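You operate a simulated robot arm through the tools that you are given. There is no shell and no other tool. Be economical: measure what you need, move in short steps, check, and stop when the job is done.

You run a simulated robot arm. Do the job below in one go: nothing can be reset, and whatever is moved stays where it is left.

## Task
Rub the green fluff off the return roller and clip it back in.
Fine: open the roller clip, clean the roller in the cleaning cradle with the scrub pad, pad back, roller down in its brackets, clip shut. Set down upright: scrub pad. Where these are worked on the way, their far stop is far enough and under half their travel is too little: roller clip. What is to be rubbed or washed off counts as gone when no trace of it is left.

Only the result counts: the job must be done as asked and must still hold three seconds after the hand-in. Knocking over, shifting, dropping, spilling or breaking anything else fails it.

## Robot
A 7-joint arm with a two-finger parallel gripper, fixed in place. Base frame: the origin is at the foot of the arm, x ahead of it, y to its left, z up; the work surface is at about z = 900. Lengths are in mm, angles in rad, forces in N, time in s.
With the tool pointing down near the work surface it reaches from about 300 to 740 mm from the base axis. Its first joint turns from -2.007 to 2.007 rad. Payload 3.91 kg.
The tool frame sits at the grasp point between the pads (the TCP): z along the fingers, y along the line on which they close. The tips reach 30 mm beyond it. Largest opening 110 mm; finger width 20, thickness 10; the body of the gripper, 48 by 112 mm, starts 55 mm behind the TCP.
Orientation is that of the tool frame in the base frame, as a unit quaternion [x, y, z, w]. With the fingers straight down and closing along the base's y, the tool's x points along the base's -x, its y along +y and its z along -z.

## Interface
- The arm moves only by the tool nudge_tool. Its argument "steps" is a list of rows, each a list of 7 numbers: the gripper command, from -1 (fully open) to 1 (shut), values between in proportion, then the shift along the base's x, y, z in units of 300 mm (1.0 is 300 mm), then the turn, a rotation vector about the base's x, y, z in units of 45 degrees (1.0 is 45 degrees). In form: [[gripper, tx, ty, tz, rx, ry, rz], ...]. A call has 1 to 10 rows; each row is the pose to reach, as a shift and turn from the pose commanded when the call began. A call with a number of a shift or a turn outside -1 to 1 is refused whole. A row lasts 0.2 s, in which the tool goes at most 50 mm and 0.15 rad; a call with a longer step from one row to the next is refused whole, and so is a gripper value outside its range. Where a pose cannot be reached the arm comes as near as it can. A force on the tool above 40 N (or 10 N above the force at the start of the call, whichever is more), or a blocked arm, ends the call early, and 0.2 s more pass. Each finger travels about 108 mm/s and halts on what it meets, pressing with about 40 N; the grip force reading is that of the motor and also rises with nothing between the fingers. The clock runs only during rows and for 0.2 s after the last one: add rows that repeat a pose to give the fingers time. It gives the time, the measured TCP pose, the force on the tool (base axes), the opening and the grip force at its end, in the units of the frame above (readings bear some noise), with the torque about the TCP (base axes, N m) and any sound that the robot's microphone picked up, and new pictures: "views" is both (left out), scene, wrist or none.
- Cameras (640 x 400 px; columns grow to the right, rows downward): "scene" is fixed at [222.4, -649.2, 1670.1]; the picture's right is [0.84, -0.55, 0.00], its down [-0.33, -0.51, -0.79] and it looks along [0.43, 0.67, -0.61] (base axes); focal length 321 px, centre (320, 200). "wrist" rides on the gripper at [72, 17, -103] in the tool frame; the picture's right is [-0.23, 0.97, 0.00], its down [-0.76, -0.18, -0.62] and it looks along [-0.61, -0.14, 0.78] (tool axes); focal length 222 px, centre (320, 200). There is no depth. A picture from a camera that has moved, and an enlarged one, comes with that camera's place and axes in the base frame and with its lens. The place of the scene camera against the robot may be out by one fixed shift of up to 12 mm in any direction.
- lift_body(by): slides the trunk up (or, below 0, down) by that many mm; the arm rides with it, the base frame stays. It gives what a move gives, with no picture.
- zoom(camera, box): a new picture of the part [left, top, right, bottom] of that camera's present view, enlarged. The clock stands still meanwhile.
- finish_job(): hands the job in; it is judged then, once.

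Go step by step. Nothing tells you positions but the pictures and the camera data: compare them with the known pose of the tool, close in by small moves and look again before you grip or let go. The budget is 120 turns and 200 pictures, counting those below and the enlarged ones. Unless the task says otherwise, let go and move clear before handing in, and close with one line.

The tools are called as a command line: name --pt "numbers of a row" for each row, then --argument value for the rest, lists and objects as JSON in quotes. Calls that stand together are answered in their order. nudge_tool: Moves the arm, as the interface text tells. Its arguments: {"type":"object","properties":{"steps":{"type":"array","items":{"type":"array","items":{"type":"number"}}},"views":{"type":"string","enum":["both","scene","wrist","none"]}},"required":["steps"]} The other tools are called the same way: lift_body (by) slides the trunk up or down; zoom (camera, box) takes an enlarged picture of a part of a camera's view; finish_job () hands the job in.

At the start:

```text
clock: 0.0
position: [470.4, -5.2, 1249.2]
tool_rot: [0.0, 1.0, 0.0, 0.001]
contact_force: [-0.8, 0.5, -0.2]
moment: [-0.02, 0.01, -0.03]
finger_gap: 110.2
finger_force: 0.2
trunk travel left (down, up): [-900.0, 90.0]
```

scene: 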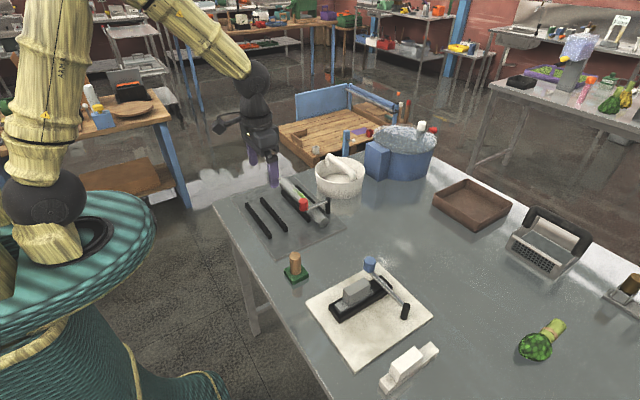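
wrist: 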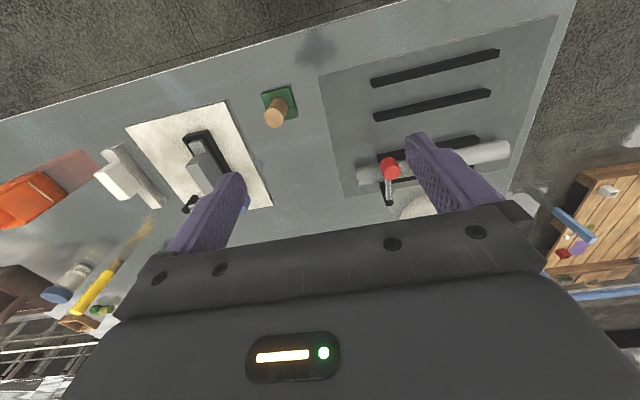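

I see a base plate with a roller held by a red-knobbed clip, a green-based wooden-handled object (likely the scrub pad), and other items on the table. I'll zoom in to identify them.

zoom --camera "scene" --box '[220, 160, 380, 260]'

zoom --camera "scene" --box '[260, 240, 460, 400]'

zoom --camera "wrist" --box '[300, 20, 560, 220]'

```text
4.00 times, centred on (300, 210) of scene
camera zoom: at [222.4, -649.2, 1670.1], right [0.84, -0.55, 0.0], down [-0.33, -0.51, -0.79], along [0.43, 0.67, -0.61], focal length 1283 px, centre (400, 160)
```

zoom: 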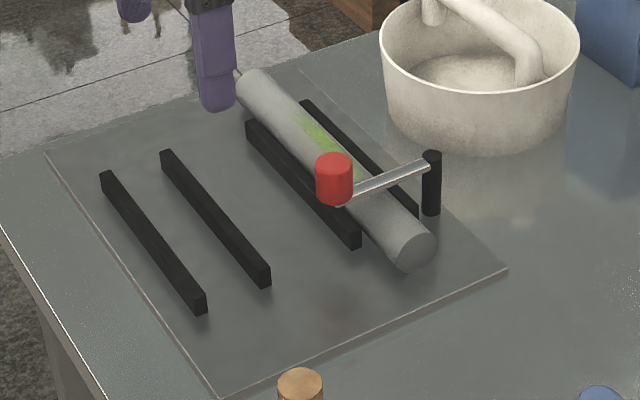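

```text
2.50 times, centred on (360, 320) of scene
camera zoom: at [222.4, -649.2, 1670.1], right [0.84, -0.55, 0.0], down [-0.33, -0.51, -0.79], along [0.43, 0.67, -0.61], focal length 802 px, centre (220, -100)
```

zoom: 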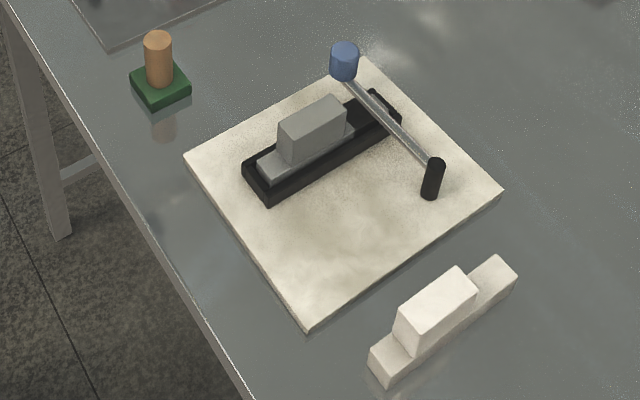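

```text
2.00 times, centred on (430, 120) of wrist
camera zoom: at [398.6, 11.5, 1352.0], right [0.23, 0.97, 0.0], down [0.76, -0.18, 0.62], along [0.61, -0.14, -0.78], focal length 444 px, centre (100, 360)
```

zoom: 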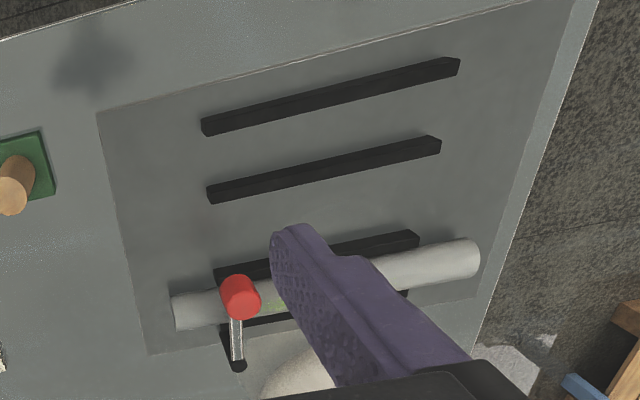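

The roller lies along y at about x≈688, y 45–350, with the clip post at about (744,110) and the red knob at about (652,126). The empty rail pair near x 505–566 should be the cradle, and the pad is near (500,-87). I'll move closer to inspect the clip.

nudge_tool --pt "-1 0.1 0.1 -0.08 0 0 0" --pt "-1 0.2 0.2 -0.16 0 0 0" --pt "-1 0.27 0.3 -0.24 0 0 0" --pt "-1 0.3 0.37 -0.33 0 0 0" --pt "-1 0.3 0.37 -0.33 0 0 0"

```text
clock: 1.2
position: [561.1, 102.9, 1149.9]
tool_rot: [0.001, 1.0, 0.001, 0.001]
contact_force: [0.8, 0.5, -0.1]
moment: [-0.02, 0.01, -0.01]
finger_gap: 109.6
finger_force: 0.1
trunk travel left (down, up): [-900.0, 90.0]
camera wrist: at [488.6, 121.1, 1252.9], right [0.23, 0.97, 0.0], down [0.76, -0.18, 0.62], along [0.61, -0.14, -0.78], focal length 222 px, centre (320, 200)
```

scene: 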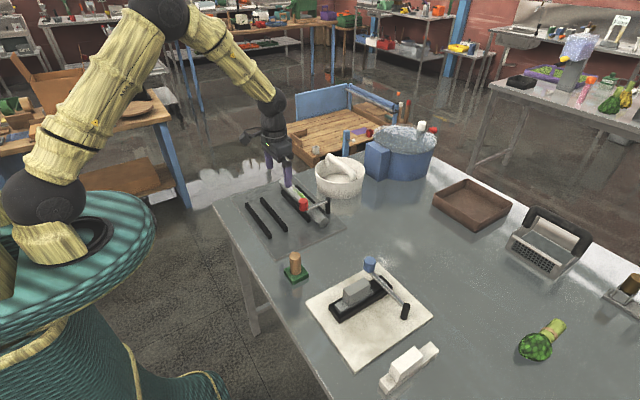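
wrist: 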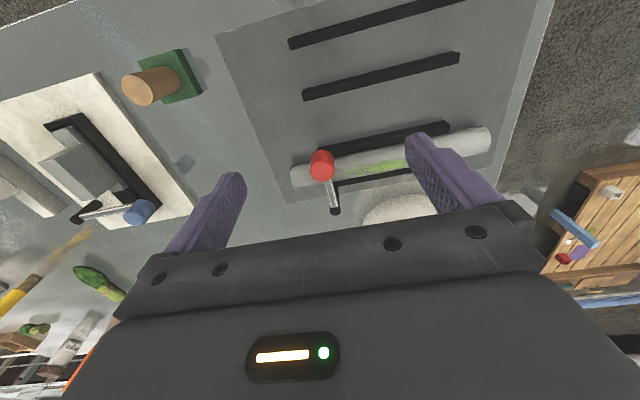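

zoom --camera "wrist" --box '[270, 100, 510, 250]'

zoom --camera "scene" --box '[260, 160, 340, 235]'

```text
2.67 times, centred on (390, 175) of wrist
camera zoom: at [488.6, 121.1, 1252.9], right [0.23, 0.97, 0.0], down [0.76, -0.18, 0.62], along [0.61, -0.14, -0.78], focal length 592 px, centre (133, 267)
```

zoom: 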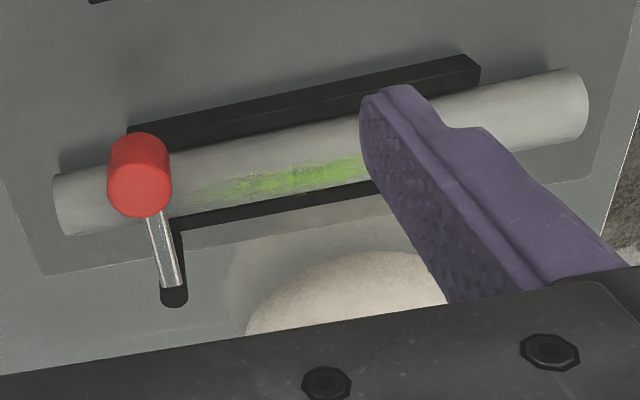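

```text
5.33 times, centred on (300, 198) of scene
camera zoom: at [222.4, -649.2, 1670.1], right [0.84, -0.55, 0.0], down [-0.33, -0.51, -0.79], along [0.43, 0.67, -0.61], focal length 1711 px, centre (427, 213)
```

zoom: 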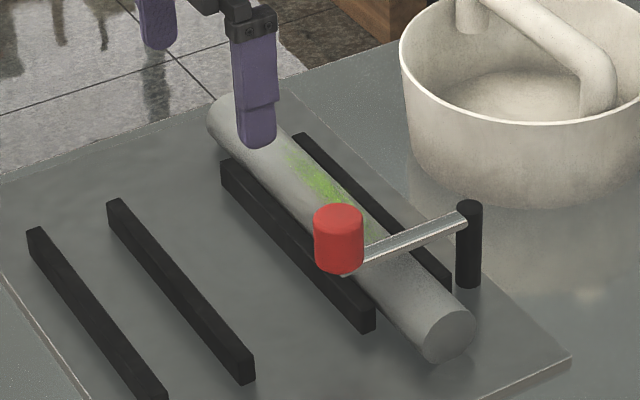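

The clip arm spans the roller from its post at about (744,95), with the knob standing on its free end at about (647,94). I'll move over the knob and check before gripping.

nudge_tool --pt "-1 0.1 -0.01 -0.1 0 0 0" --pt "-1 0.2 -0.02 -0.2 0 0 0" --pt "-1 0.28 -0.03 -0.28 0 0 0" --pt "-1 0.28 -0.03 -0.33 0 0 0" --pt "-1 0.28 -0.03 -0.33 0 0 0"

```text
clock: 2.4
position: [646.0, 96.4, 1049.7]
tool_rot: [0.001, 1.0, 0.0, 0.0]
contact_force: [0.2, -0.9, -0.4]
moment: [0.01, -0.01, 0.01]
finger_gap: 109.9
finger_force: 0.0
trunk travel left (down, up): [-900.0, 90.0]
camera wrist: at [573.1, 113.1, 1152.9], right [0.23, 0.97, 0.0], down [0.76, -0.18, 0.62], along [0.61, -0.14, -0.78], focal length 222 px, centre (320, 200)
```

scene: 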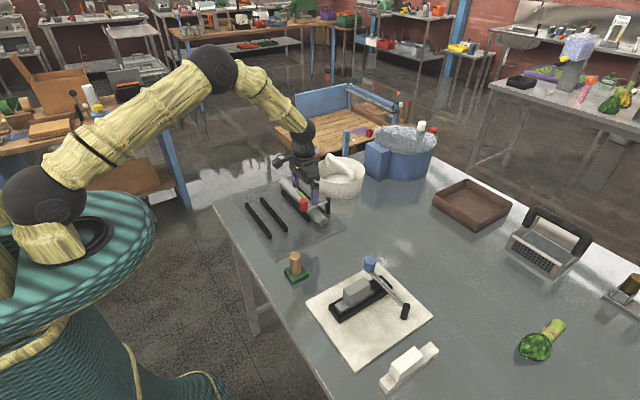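
wrist: 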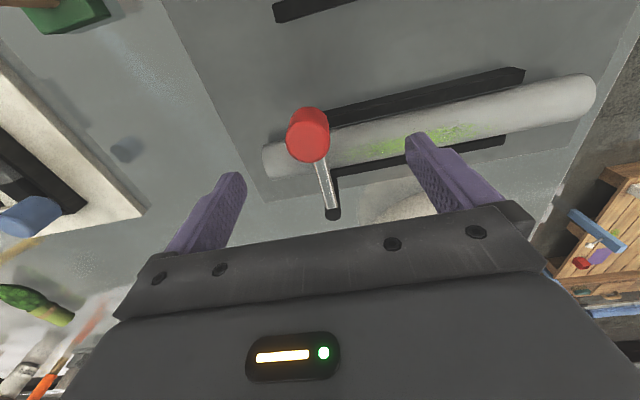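

The knob is at about (640,88,985) and the post at about (742,90). I'll lower around the knob with open fingers and check.

nudge_tool --pt "-1 -0.02 -0.027 -0.06 0 0 0" --pt "-1 -0.02 -0.027 -0.11 0 0 0" --pt "-1 -0.02 -0.027 -0.16 0 0 0" --pt "-1 -0.02 -0.027 -0.16 0 0 0"

zoom --camera "scene" --box '[260, 160, 340, 235]'

```text
clock: 3.4
position: [638.9, 87.9, 1003.1]
tool_rot: [0.001, 1.0, -0.001, 0.001]
contact_force: [-0.2, 0.3, 0.2]
moment: [0.02, 0.02, 0.0]
finger_gap: 110.0
finger_force: 0.1
trunk travel left (down, up): [-900.0, 90.0]
camera wrist: at [566.2, 105.6, 1105.1], right [0.23, 0.97, 0.0], down [0.76, -0.18, 0.62], along [0.61, -0.14, -0.78], focal length 222 px, centre (320, 200)
```

scene: 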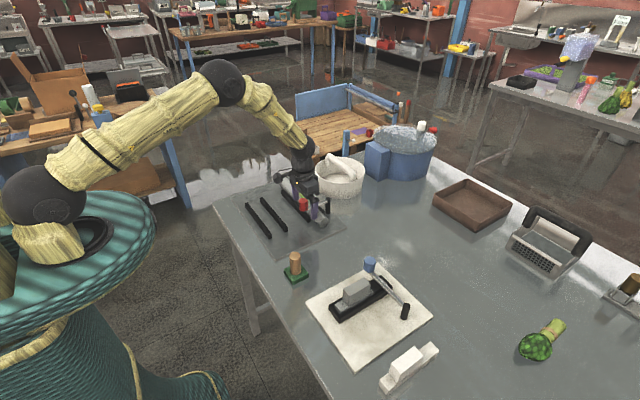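
wrist: 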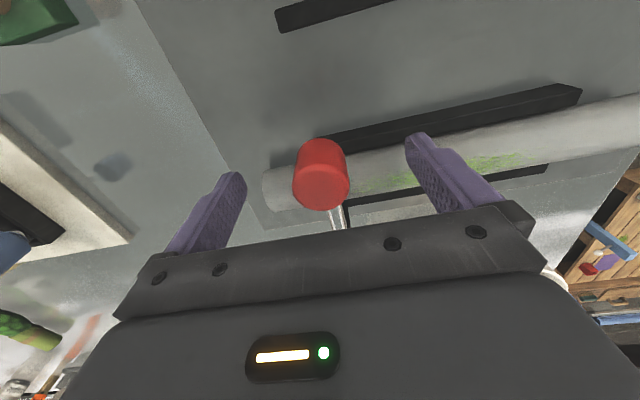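

```text
5.33 times, centred on (300, 198) of scene
camera zoom: at [222.4, -649.2, 1670.1], right [0.84, -0.55, 0.0], down [-0.33, -0.51, -0.79], along [0.43, 0.67, -0.61], focal length 1711 px, centre (427, 213)
```

zoom: 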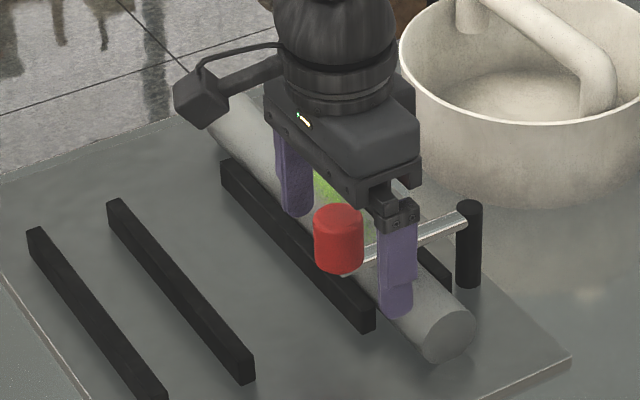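

The fingers straddle the knob, which is about 4 mm nearer to the robot than the TCP. I'll adjust and close on it.

nudge_tool --pt "-1 -0.014 0.006 0 0 0 0" --pt "0.3 -0.014 0.006 0 0 0 0" --pt "0.5 -0.014 0.006 0 0 0 0" --pt "0.7 -0.014 0.006 0 0 0 0" --pt "0.7 -0.014 0.006 0 0 0 0"

```text
clock: 4.6
position: [633.4, 89.0, 1003.1]
tool_rot: [0.001, 1.0, 0.0, 0.0]
contact_force: [-0.4, -2.9, -0.1]
moment: [-0.06, -0.02, -0.23]
finger_gap: 31.3
finger_force: 45.0
trunk travel left (down, up): [-900.0, 90.0]
camera wrist: at [562.3, 106.8, 1105.7], right [0.23, 0.97, 0.0], down [0.76, -0.18, 0.62], along [0.61, -0.14, -0.78], focal length 222 px, centre (320, 200)
```

scene: 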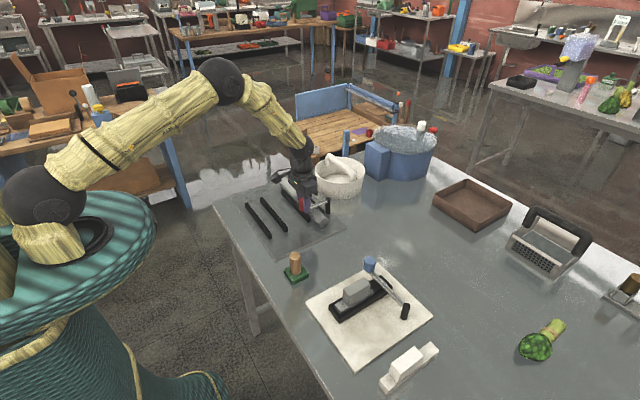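
wrist: 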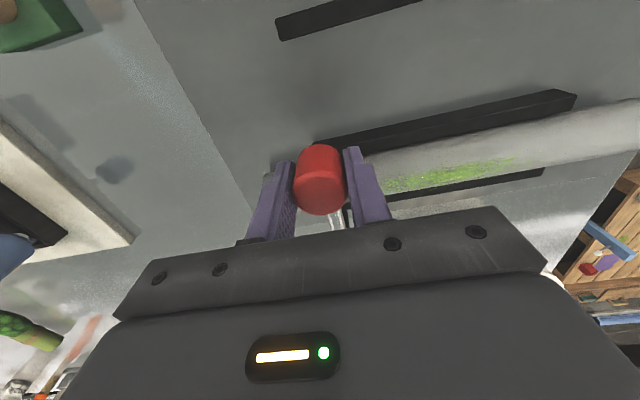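

The knob is gripped (31 mm). I'll test the swing direction with a small pull toward -y.

nudge_tool --pt "0.7 0 -0.02 0 0 0 0" --pt "0.7 0.004 -0.05 0 0 0 0" --pt "0.7 0.004 -0.05 0 0 0 0" --views "wrist"

```text
clock: 5.4
position: [635.0, 76.0, 1002.5]
tool_rot: [0.001, 1.0, 0.0, -0.001]
contact_force: [-5.2, 4.2, -5.6]
moment: [0.06, 0.08, 0.42]
finger_gap: 31.3
finger_force: 45.2
trunk travel left (down, up): [-900.0, 90.0]
camera wrist: at [562.8, 92.7, 1106.0], right [0.23, 0.97, 0.0], down [0.76, -0.18, 0.62], along [0.6, -0.14, -0.78], focal length 222 px, centre (320, 200)
```

wrist: 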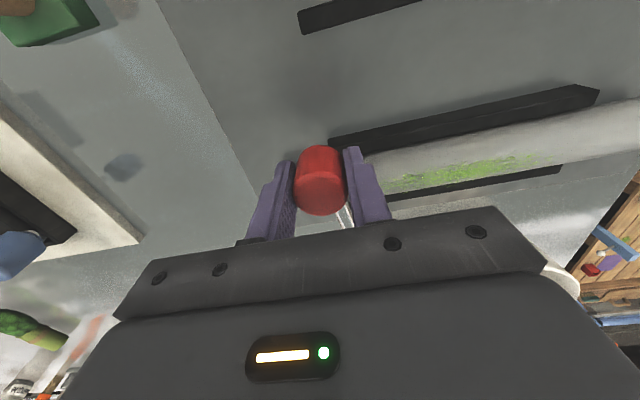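

The clip swings freely toward -y about its post. I'll follow the arc, turning the tool with it.

nudge_tool --pt "0.7 0.012 -0.047 0 0 0 0.18" --pt "0.7 0.027 -0.091 0 0 0 0.344" --pt "0.7 0.048 -0.132 0 0 0 0.51" --pt "0.7 0.074 -0.17 0 0 0 0.675" --pt "0.7 0.104 -0.205 0 0 0 0.84" --pt "0.7 0.139 -0.235 0 0 0 1.0"

```text
clock: 6.8
position: [678.6, 5.8, 1002.9]
tool_rot: [-0.384, 0.923, 0.0, 0.0]
contact_force: [-0.7, 5.5, -3.0]
moment: [0.23, 0.09, 0.33]
finger_gap: 31.4
finger_force: 45.4
trunk travel left (down, up): [-900.0, 90.0]
camera wrist: at [615.9, -33.7, 1105.9], right [-0.53, 0.85, 0.0], down [0.66, 0.41, 0.62], along [0.53, 0.33, -0.78], focal length 222 px, centre (320, 200)
```

scene: 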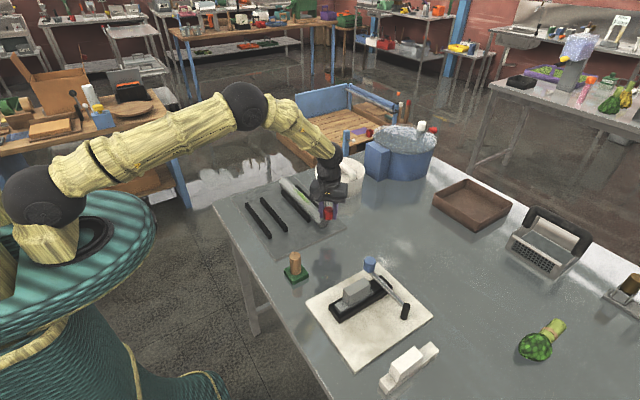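
wrist: 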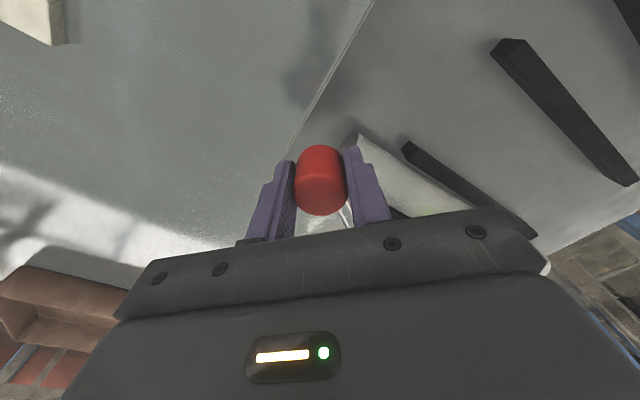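

nudge_tool --pt "0.7 0.039 -0.026 0 0 0 0.166" --pt "0.7 0.08 -0.046 0 0 0 0.331" --pt "0.7 0.124 -0.061 0 0 0 0.497" --pt "0.7 0.169 -0.07 0 0 0 0.662" --pt "0.7 0.216 -0.073 0 0 0 0.828" --pt "0.7 0.216 -0.073 0 0 0 0.828"

```text
clock: 8.0
position: [726.4, -12.0, 1002.3]
tool_rot: [-0.636, 0.771, 0.009, -0.007]
contact_force: [-26.8, 8.4, 18.1]
moment: [-0.25, -0.4, 0.03]
finger_gap: 31.8
finger_force: 45.7
trunk travel left (down, up): [-900.0, 90.0]
stopped in row 5: the force on the tool passed its limit at 45 N (the readings are from after the stop); the commanded pose is now the measured one
camera wrist: at [698.8, -80.6, 1105.9], right [-0.91, 0.41, 0.02], down [0.33, 0.71, 0.62], along [0.24, 0.57, -0.78], focal length 222 px, centre (320, 200)
```

scene: 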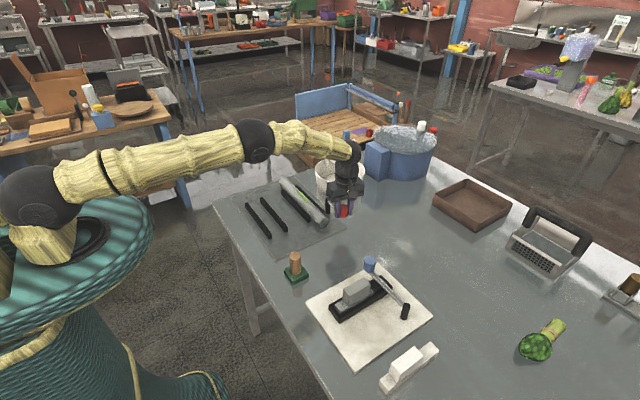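
wrist: 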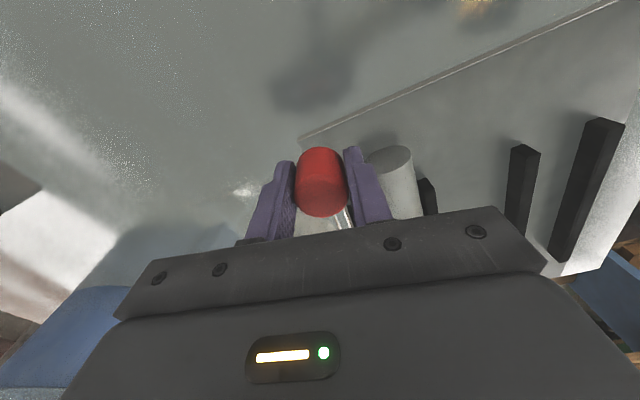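

The clip has stopped at about 80–85° of swing, clear of the roller. I'll release slightly, rise and check.

nudge_tool --pt "0.2 0 0 0 0 0 0" --pt "0.1 0 0 0 0 0 0" --pt "0.1 0 0 0.12 0 0 0" --pt "0.1 -0.1 0 0.24 0 0 0" --pt "0.1 -0.25 0 0.35 0 0 0" --pt "0.1 -0.4 0 0.45 0 0 0" --pt "0.1 -0.4 0 0.45 0 0 0"

zoom --camera "scene" --box '[220, 150, 400, 270]'

```text
refused: row 5 steps farther than a row can; nothing moved
```

```text
3.33 times, centred on (310, 210) of scene
camera zoom: at [222.4, -649.2, 1670.1], right [0.84, -0.55, 0.0], down [-0.33, -0.51, -0.79], along [0.43, 0.67, -0.61], focal length 1069 px, centre (353, 167)
```

zoom: 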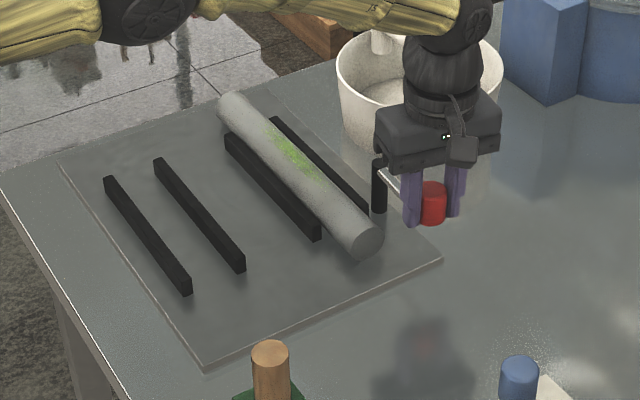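

The clip is clearly off the roller. I'll release it and rise with smaller steps.

nudge_tool --pt "0.2 0 0 0 0 0 0" --pt "0.1 0 0 0 0 0 0" --pt "0.1 0 0 0.12 0 0 0" --pt "0.1 0 0 0.24 0 0 0" --pt "0.1 -0.1 0 0.33 0 0 -0.18" --pt "0.1 -0.2 0 0.4 0 0 -0.36" --pt "0.1 -0.3 0 0.45 0 0 -0.54" --pt "0.1 -0.4 0 0.45 0 0 -0.72" --pt "0.1 -0.4 0 0.45 0 0 -0.9"

zoom --camera "scene" --box '[220, 150, 400, 270]'

```text
clock: 10.0
position: [612.7, -14.0, 1134.1]
tool_rot: [-0.329, 0.944, 0.009, -0.003]
contact_force: [-0.8, -0.2, 0.1]
moment: [0.02, 0.01, 0.0]
finger_gap: 49.8
finger_force: 0.0
trunk travel left (down, up): [-900.0, 90.0]
camera wrist: at [545.8, -47.0, 1237.6], right [-0.43, 0.9, 0.02], down [0.71, 0.32, 0.62], along [0.55, 0.28, -0.78], focal length 222 px, centre (320, 200)
```

scene: 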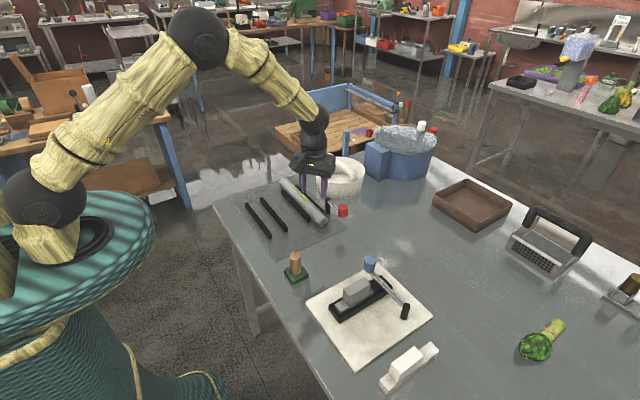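
wrist: 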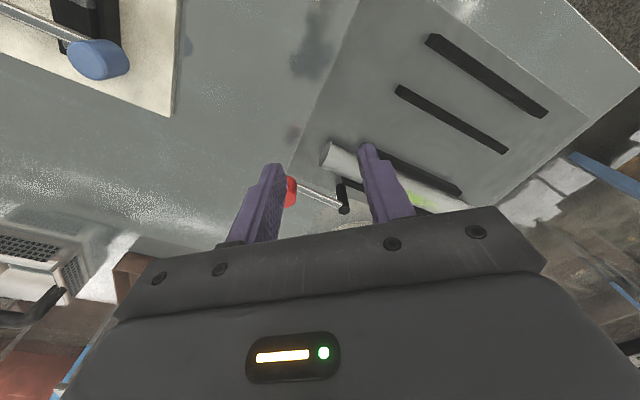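

```text
3.33 times, centred on (310, 210) of scene
camera zoom: at [222.4, -649.2, 1670.1], right [0.84, -0.55, 0.0], down [-0.33, -0.51, -0.79], along [0.43, 0.67, -0.61], focal length 1069 px, centre (353, 167)
```

zoom: 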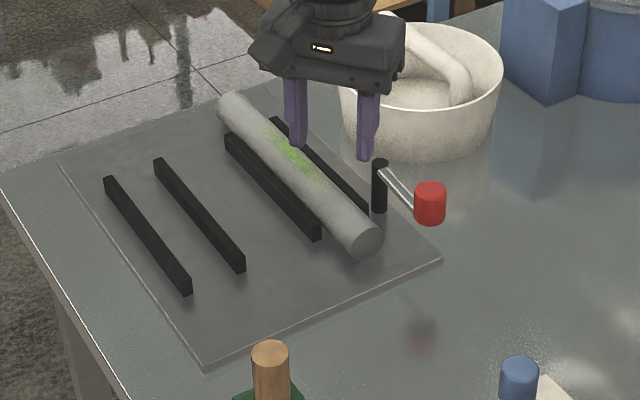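

The clip stays open. Next I'll swing above the roller with the fingers turned to close across it (along x) and look at its seating.

nudge_tool --pt "-1 0.0 0.12 0 -0.004 -0.003 0.17" --pt "-1 0.0 0.27 0 -0.008 -0.006 0.34" --pt "-1 0.05 0.42 0 -0.012 -0.009 0.51" --pt "-1 0.12 0.55 0 -0.016 -0.012 0.68" --pt "-1 0.18 0.673 0 -0.019 -0.015 0.84" --pt "-1 0.2 0.673 0 -0.019 -0.015 1.0" --pt "-1 0.2 0.673 0 -0.019 -0.015 1.0" --views "none"

nudge_tool --pt "-1 0.038 0 -0.05 0 0 0.146" --pt "-1 0.038 0 -0.1 0 0 0.146" --pt "-1 0.038 0 -0.1 0 0 0.146"

```text
clock: 11.6
position: [672.3, 191.6, 1134.6]
tool_rot: [-0.667, 0.745, -0.002, -0.004]
contact_force: [0.0, 0.1, -0.7]
moment: [0.0, 0.01, 0.01]
finger_gap: 109.9
finger_force: 0.1
trunk travel left (down, up): [-900.0, 90.0]
```

```text
clock: 12.4
position: [684.9, 188.0, 1103.4]
tool_rot: [0.708, -0.707, 0.001, 0.003]
contact_force: [-0.4, 0.6, 0.0]
moment: [0.01, 0.03, -0.01]
finger_gap: 109.8
finger_force: 0.0
trunk travel left (down, up): [-900.0, 90.0]
camera wrist: at [667.8, 117.0, 1207.4], right [-0.97, 0.23, 0.0], down [0.18, 0.77, 0.62], along [0.14, 0.6, -0.79], focal length 222 px, centre (320, 200)
```

scene: 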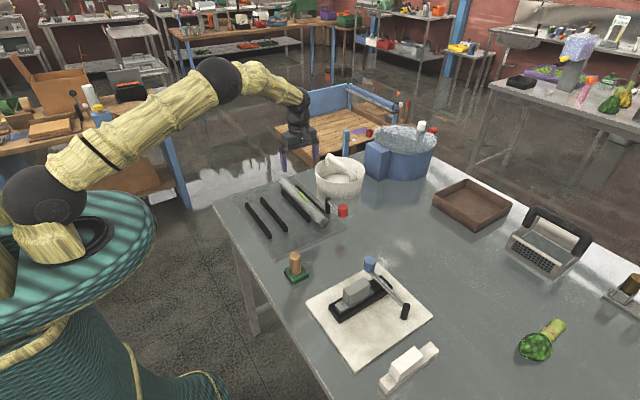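
wrist: 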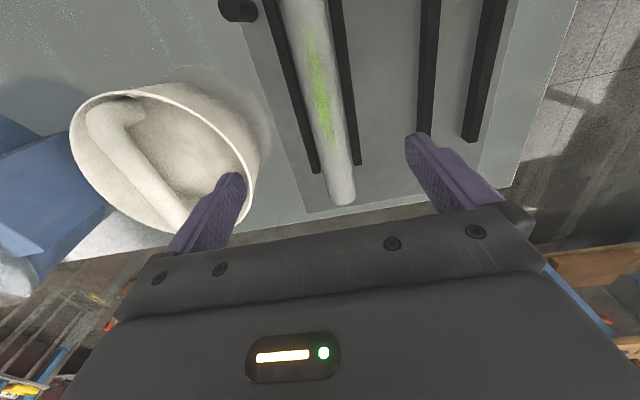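

zoom --camera "wrist" --box '[230, 0, 530, 220]'

zoom --camera "scene" --box '[285, 180, 345, 230]'

```text
1.82 times, centred on (380, 110) of wrist
camera zoom: at [667.8, 117.0, 1207.4], right [-0.97, 0.23, 0.0], down [0.18, 0.77, 0.62], along [0.14, 0.6, -0.79], focal length 404 px, centre (211, 364)
```

zoom: 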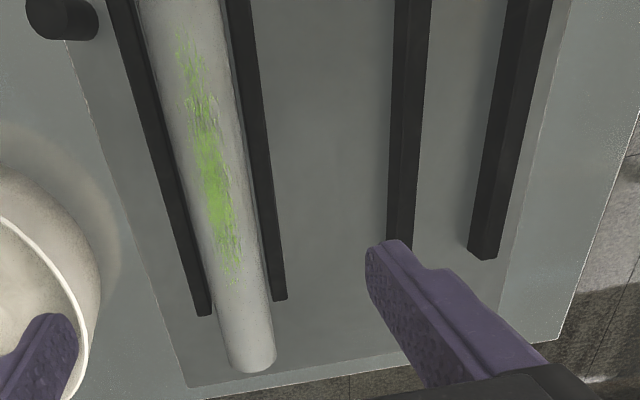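

```text
8.00 times, centred on (315, 205) of scene
camera zoom: at [222.4, -649.2, 1670.1], right [0.84, -0.55, 0.0], down [-0.33, -0.51, -0.79], along [0.43, 0.67, -0.61], focal length 2566 px, centre (360, 160)
```

zoom: 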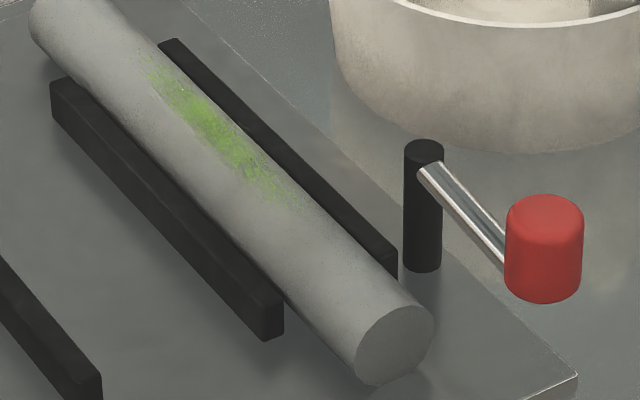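

zoom --camera "wrist" --box '[290, 120, 380, 210]'

zoom --camera "wrist" --box '[260, 0, 360, 70]'

```text
4.44 times, centred on (335, 165) of wrist
camera zoom: at [667.8, 117.0, 1207.4], right [-0.97, 0.23, 0.0], down [0.18, 0.77, 0.62], along [0.14, 0.6, -0.79], focal length 987 px, centre (253, 356)
```

zoom: 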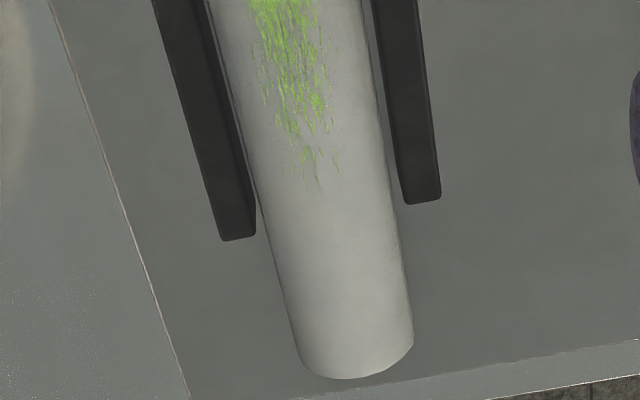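

```text
5.71 times, centred on (310, 35) of wrist
camera zoom: at [667.8, 117.0, 1207.4], right [-0.97, 0.23, 0.0], down [0.18, 0.77, 0.62], along [0.14, 0.6, -0.79], focal length 1269 px, centre (377, 1143)
```

zoom: 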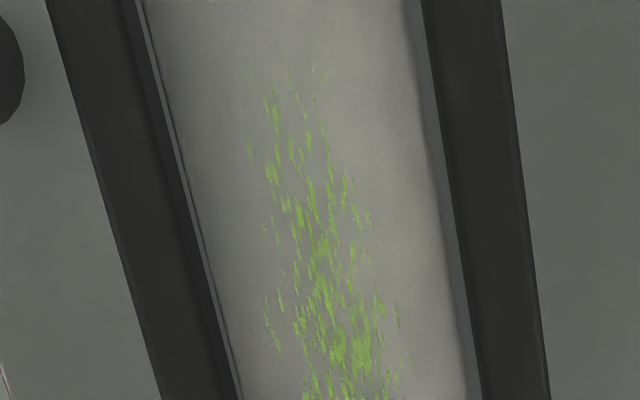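

The roller lies on the plate between its two rails with only about 2 mm of slack each side, and the rail tops are near the roller's mid-height. I'll descend with a partly open gripper and look closer.

nudge_tool --pt "-0.3 -0.008 0 -0.12 0 0 0" --pt "-0.3 -0.008 0 -0.24 0 0 0" --pt "-0.3 -0.008 0 -0.37 0 0 0" --pt "-0.3 -0.008 0 -0.37 0 0 0"

zoom --camera "scene" --box '[260, 150, 360, 230]'

```text
clock: 13.4
position: [682.5, 187.1, 992.1]
tool_rot: [0.708, -0.706, 0.002, 0.003]
contact_force: [0.2, -1.0, 0.1]
moment: [0.03, 0.01, -0.01]
finger_gap: 71.7
finger_force: 0.0
trunk travel left (down, up): [-900.0, 90.0]
camera wrist: at [665.6, 115.1, 1095.7], right [-0.97, 0.23, 0.0], down [0.18, 0.77, 0.62], along [0.14, 0.6, -0.79], focal length 222 px, centre (320, 200)
```

scene: 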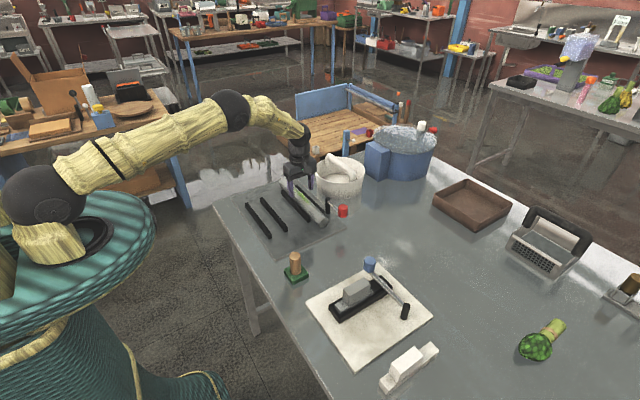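
wrist: 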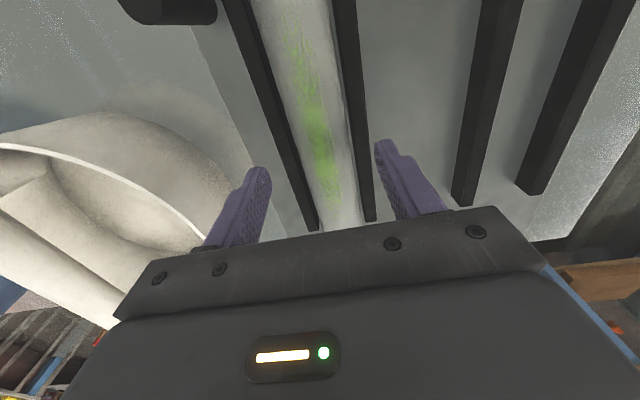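

```text
5.00 times, centred on (310, 190) of scene
camera zoom: at [222.4, -649.2, 1670.1], right [0.84, -0.55, 0.0], down [-0.33, -0.51, -0.79], along [0.43, 0.67, -0.61], focal length 1604 px, centre (370, 250)
```

zoom: 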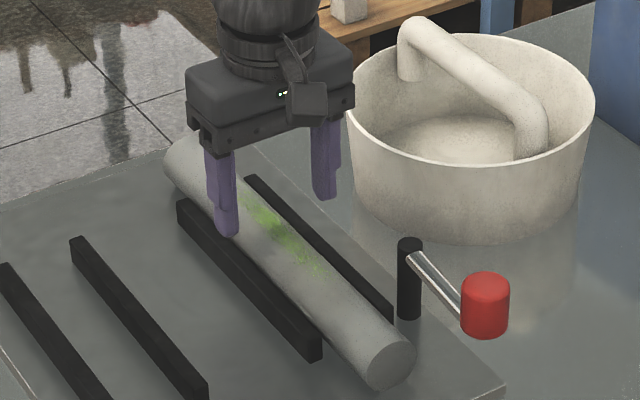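

Alignment looks good. I'll narrow to about 52 mm and descend gently until just above the rails.

nudge_tool --pt "0.055 0 0 0 0 0 0" --pt "0.055 0 0 -0.08 0 0 0" --pt "0.055 0 0 -0.1 0 0 0" --pt "0.055 0 0 -0.108 0 0 0" --pt "0.055 0 0 -0.115 0 0 0" --pt "0.055 0 0 -0.115 0 0 0"

zoom --camera "scene" --box '[260, 160, 340, 220]'

```text
clock: 14.9
position: [683.3, 187.1, 963.8]
tool_rot: [-0.707, 0.707, -0.003, 0.002]
contact_force: [-3.4, 1.2, 16.0]
moment: [0.13, 0.64, -0.08]
finger_gap: 54.0
finger_force: 2.4
trunk travel left (down, up): [-900.0, 90.0]
stopped in row 6: the force on the tool passed its limit at 42 N (the readings are from after the stop); the commanded pose is now the measured one
camera wrist: at [665.6, 116.5, 1067.1], right [-0.97, 0.23, -0.01], down [0.17, 0.76, 0.62], along [0.15, 0.61, -0.78], focal length 222 px, centre (320, 200)
```

scene: 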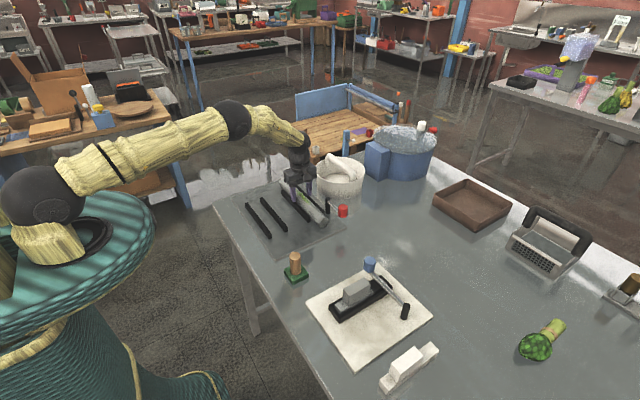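
wrist: 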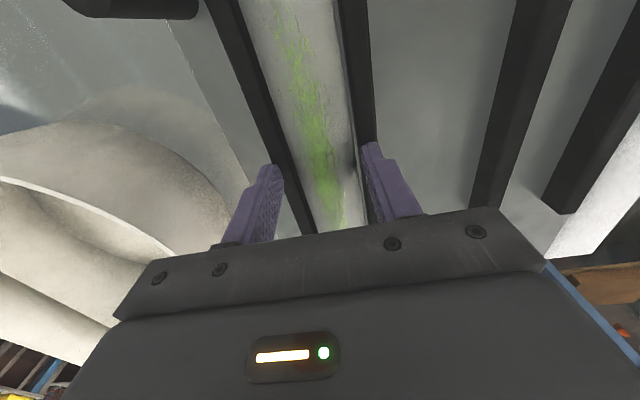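

```text
6.67 times, centred on (300, 190) of scene
camera zoom: at [222.4, -649.2, 1670.1], right [0.84, -0.55, 0.0], down [-0.33, -0.51, -0.79], along [0.43, 0.67, -0.61], focal length 2139 px, centre (453, 267)
```

zoom: 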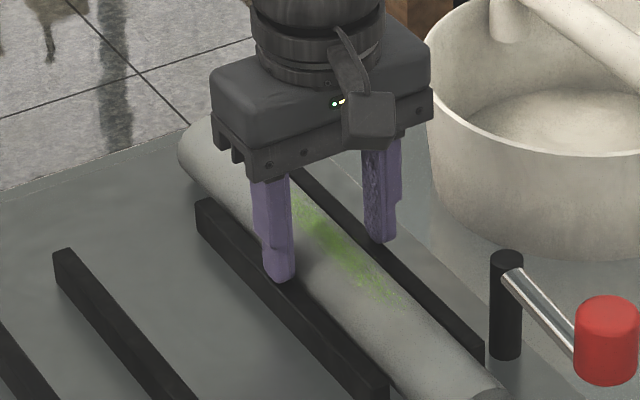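

The -x finger touched the rail top at tip z≈933. I'll rise 1 mm and try closing on the roller to see the gap it gives.

nudge_tool --pt "0.055 0 0 0.004 0 0 0" --pt "0.3 0 0 0.004 0 0 0" --pt "0.5 0 0 0.004 0 0 0" --pt "0.5 0 0 0.004 0 0 0"

zoom --camera "scene" --box '[260, 160, 340, 220]'

```text
clock: 15.9
position: [680.8, 187.2, 963.8]
tool_rot: [0.707, -0.707, 0.003, -0.001]
contact_force: [-12.9, 1.9, 12.1]
moment: [-0.59, 0.75, -0.1]
finger_gap: 38.5
finger_force: 40.2
trunk travel left (down, up): [-900.0, 90.0]
camera wrist: at [664.1, 117.1, 1067.2], right [-0.97, 0.23, -0.01], down [0.17, 0.76, 0.62], along [0.14, 0.6, -0.78], focal length 222 px, centre (320, 200)
```

scene: 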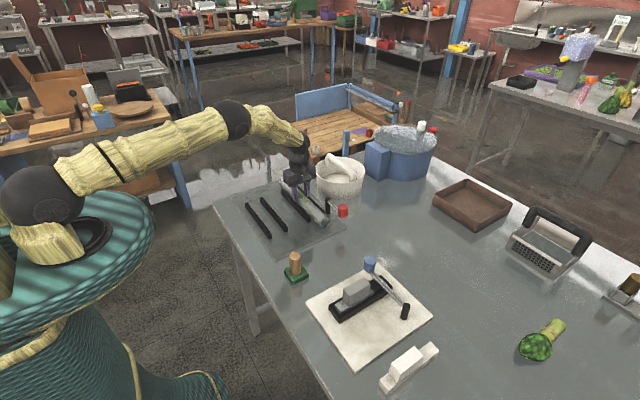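
wrist: 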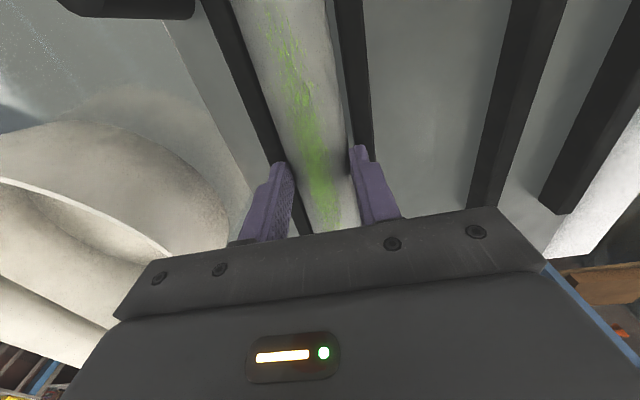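

```text
6.67 times, centred on (300, 190) of scene
camera zoom: at [222.4, -649.2, 1670.1], right [0.84, -0.55, 0.0], down [-0.33, -0.51, -0.79], along [0.43, 0.67, -0.61], focal length 2139 px, centre (453, 267)
```

zoom: 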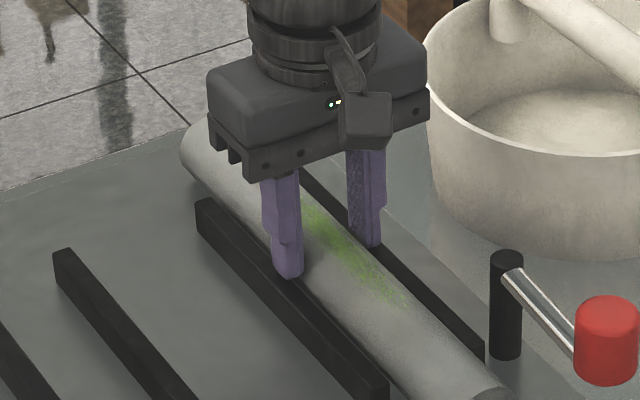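

The gap of 38.5 mm suggests I hold the roller a little above its mid-height. I'll test a slow lift of a few mm.

nudge_tool --pt "1 0 0 0.004 0 0 0" --pt "1 0 0 0.01 0 0 0" --pt "1 0 0 0.02 0 0 0" --pt "1 0 0 0.03 0 0 0" --pt "1 0 0 0.03 0 0 0"

zoom --camera "scene" --box '[260, 160, 340, 220]'

```text
clock: 17.1
position: [684.9, 187.9, 970.9]
tool_rot: [0.708, -0.707, 0.002, 0.001]
contact_force: [-0.8, -0.9, -4.3]
moment: [0.07, 0.05, -0.18]
finger_gap: 38.3
finger_force: 40.2
trunk travel left (down, up): [-900.0, 90.0]
camera wrist: at [667.2, 116.5, 1074.2], right [-0.97, 0.23, -0.01], down [0.17, 0.76, 0.62], along [0.14, 0.6, -0.78], focal length 222 px, centre (320, 200)
```

scene: 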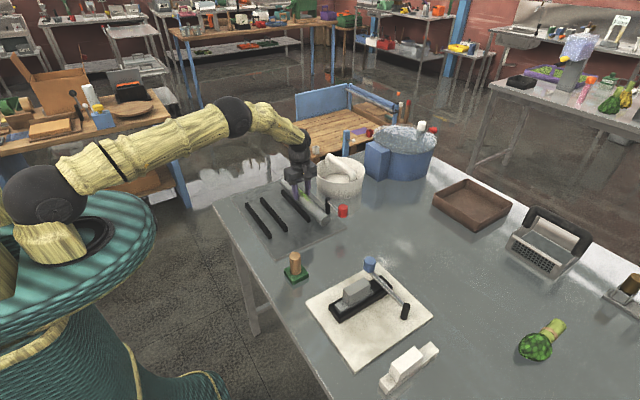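
wrist: 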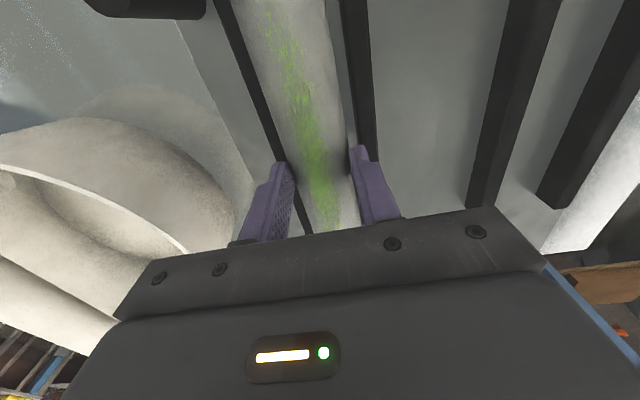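

```text
6.67 times, centred on (300, 190) of scene
camera zoom: at [222.4, -649.2, 1670.1], right [0.84, -0.55, 0.0], down [-0.33, -0.51, -0.79], along [0.43, 0.67, -0.61], focal length 2139 px, centre (453, 267)
```

zoom: 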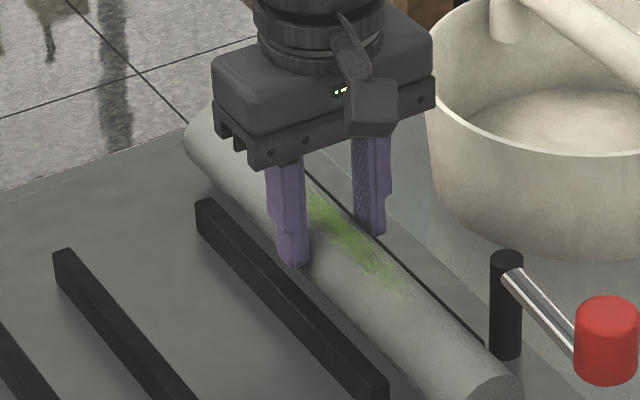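

The roller is lifted (about 0.44 kg, balanced). I'll raise it clear and carry it in -x toward the cradle.

nudge_tool --pt "1 0 0 0.07 0 0 0" --pt "1 0 0 0.14 0 0 0" --pt "1 -0.1 0 0.14 0 0 0" --pt "1 -0.2 0 0.14 0 0 0" --pt "1 -0.3 0 0.14 0 0 0" --pt "1 -0.4 0 0.14 0 0 0" --pt "1 -0.5 0 0.14 0 0 0" --pt "1 -0.5 0 0.14 0 0 0"

zoom --camera "scene" --box '[220, 150, 360, 255]'

zoom --camera "wrist" --box '[220, 0, 440, 240]'

```text
clock: 18.9
position: [533.0, 187.9, 1013.7]
tool_rot: [-0.707, 0.707, -0.003, 0.0]
contact_force: [-0.6, 0.0, -0.3]
moment: [-0.05, 0.02, 0.03]
finger_gap: 0.1
finger_force: 37.8
trunk travel left (down, up): [-900.0, 90.0]
camera wrist: at [516.4, 116.5, 1117.3], right [-0.97, 0.23, -0.01], down [0.17, 0.76, 0.62], along [0.14, 0.6, -0.78], focal length 222 px, centre (320, 200)
```

scene: 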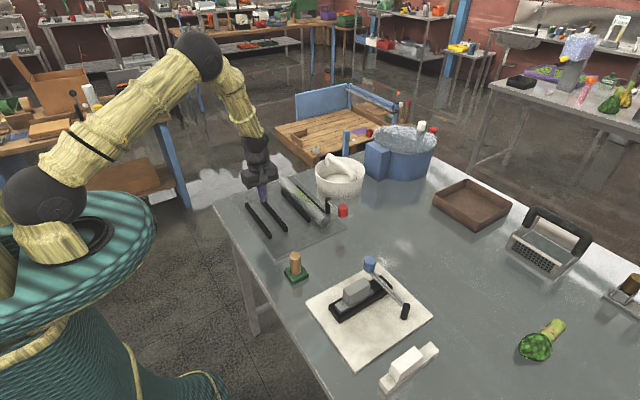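
wrist: 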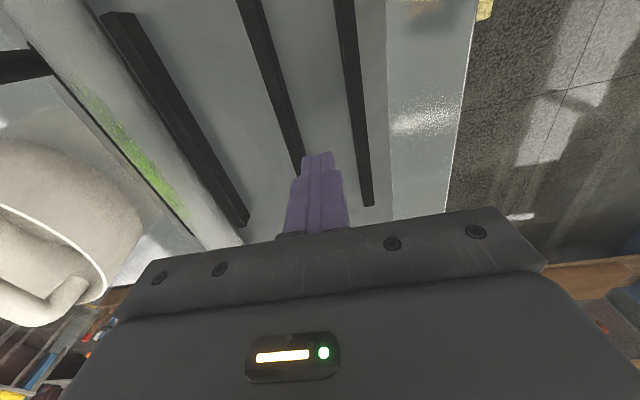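

```text
3.81 times, centred on (290, 202) of scene
camera zoom: at [222.4, -649.2, 1670.1], right [0.84, -0.55, 0.0], down [-0.33, -0.51, -0.79], along [0.43, 0.67, -0.61], focal length 1222 px, centre (434, 190)
```

zoom: 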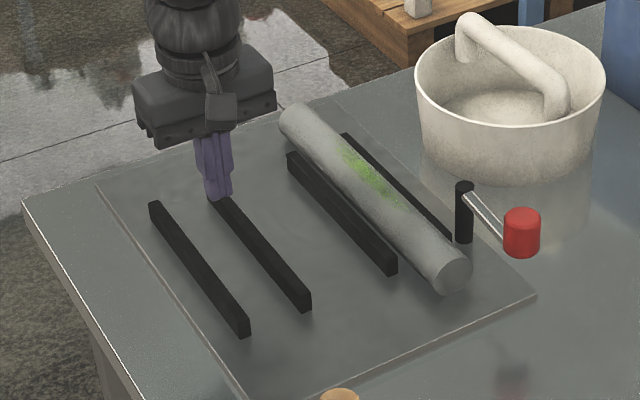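

```text
1.67 times, centred on (330, 120) of wrist
camera zoom: at [516.4, 116.5, 1117.3], right [-0.97, 0.23, -0.01], down [0.17, 0.76, 0.62], along [0.14, 0.6, -0.78], focal length 370 px, centre (303, 333)
```

zoom: 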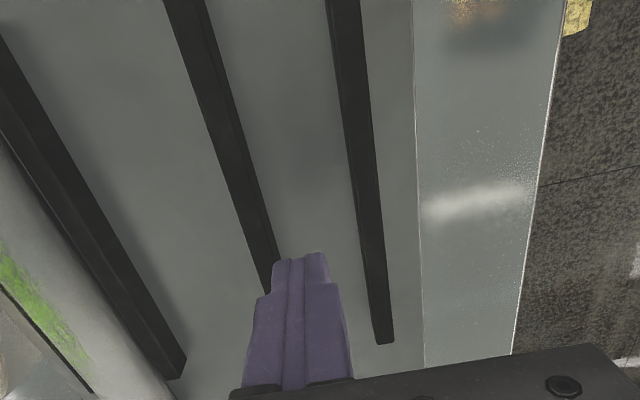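

The roller slipped from that high grip and dropped back between its own rails, where it lies in place. The rails keep my fingers above its mid-height there, so I'll drag it along y until its middle clears the rails and grip it low. First I'll go back over it and look.

nudge_tool --pt "0.5 0.1 0 0 0 0 0" --pt "0.2 0.2 0 0 0 0 0" --pt "0 0.3 0 0 0 0 0" --pt "-0.1 0.4 0 0 0 0 0" --pt "-0.1 0.5 0 0 0 0 0" --pt "-0.1 0.5 0 0 0 0 0"

zoom --camera "scene" --box '[260, 160, 360, 240]'

```text
clock: 20.3
position: [684.0, 187.8, 1014.0]
tool_rot: [-0.706, 0.708, -0.004, 0.0]
contact_force: [-0.5, 0.5, -0.9]
moment: [0.03, -0.01, -0.02]
finger_gap: 60.4
finger_force: 0.0
trunk travel left (down, up): [-900.0, 90.0]
camera wrist: at [665.6, 115.9, 1117.5], right [-0.97, 0.23, -0.01], down [0.18, 0.76, 0.62], along [0.15, 0.6, -0.78], focal length 222 px, centre (320, 200)
```

scene: 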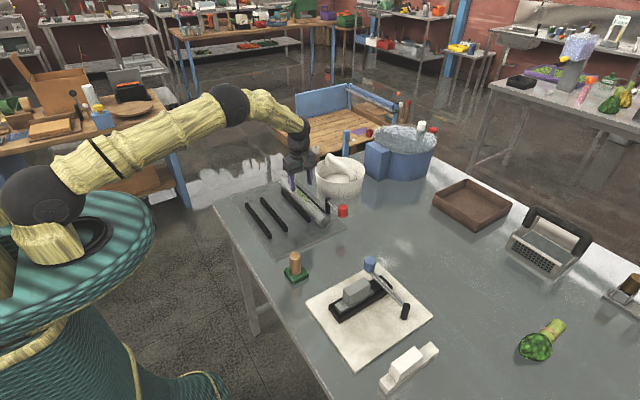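
wrist: 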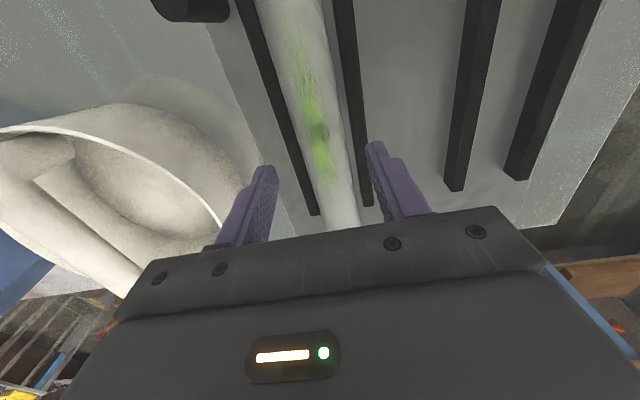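

```text
5.00 times, centred on (310, 200) of scene
camera zoom: at [222.4, -649.2, 1670.1], right [0.84, -0.55, 0.0], down [-0.33, -0.51, -0.79], along [0.43, 0.67, -0.61], focal length 1604 px, centre (370, 200)
```

zoom: 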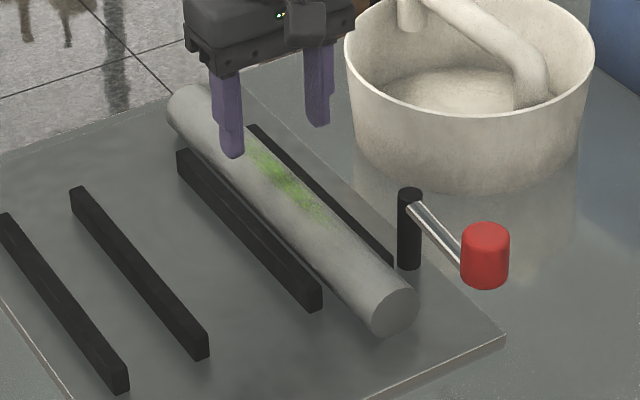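

The roller is back in its original seat, and the plate seems about 11 mm thick, so its mid-height is level with the rail tops. I'll grip lightly as before and drag it in -y by about 120 mm.

nudge_tool --pt "-0.1 -0.004 0 -0.12 0 0 0" --pt "0 -0.004 0 -0.16 0 0 0" --pt "0.15 -0.004 0 -0.164 0 0 0" --pt "0.5 -0.004 0 -0.164 0 0 0" --pt "0.7 -0.004 0 -0.164 0 0 0" --pt "0.7 -0.004 -0.03 -0.164 0 0 0" --pt "0.7 -0.004 -0.06 -0.164 0 0 0" --pt "0.7 -0.004 -0.1 -0.164 0 0 0"

```text
clock: 22.1
position: [681.0, 157.3, 964.7]
tool_rot: [0.707, -0.707, 0.003, -0.001]
contact_force: [-0.8, -0.1, 5.3]
moment: [0.18, 0.1, 0.13]
finger_gap: 38.4
finger_force: 39.9
trunk travel left (down, up): [-900.0, 90.0]
camera wrist: at [664.2, 86.0, 1067.9], right [-0.97, 0.23, -0.01], down [0.17, 0.76, 0.62], along [0.15, 0.6, -0.78], focal length 222 px, centre (320, 200)
```

scene: 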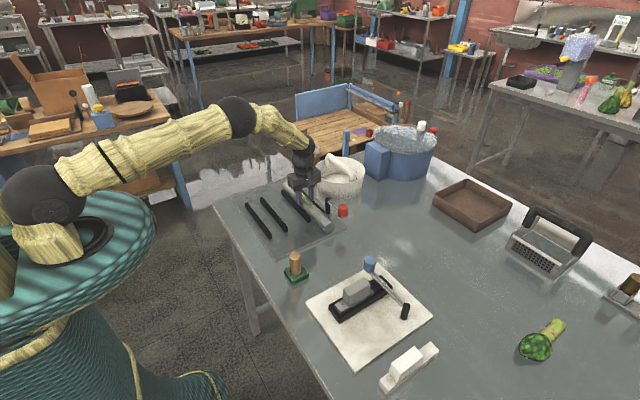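
wrist: 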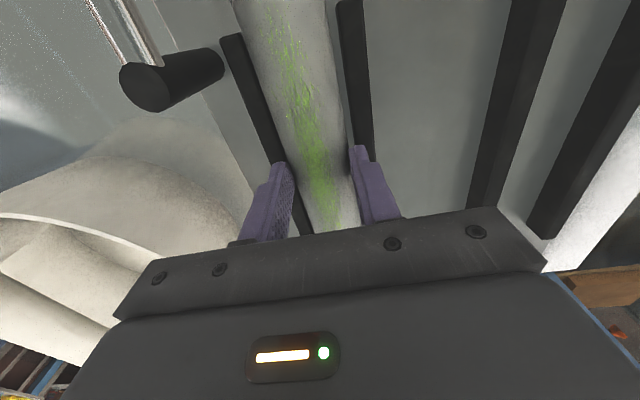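

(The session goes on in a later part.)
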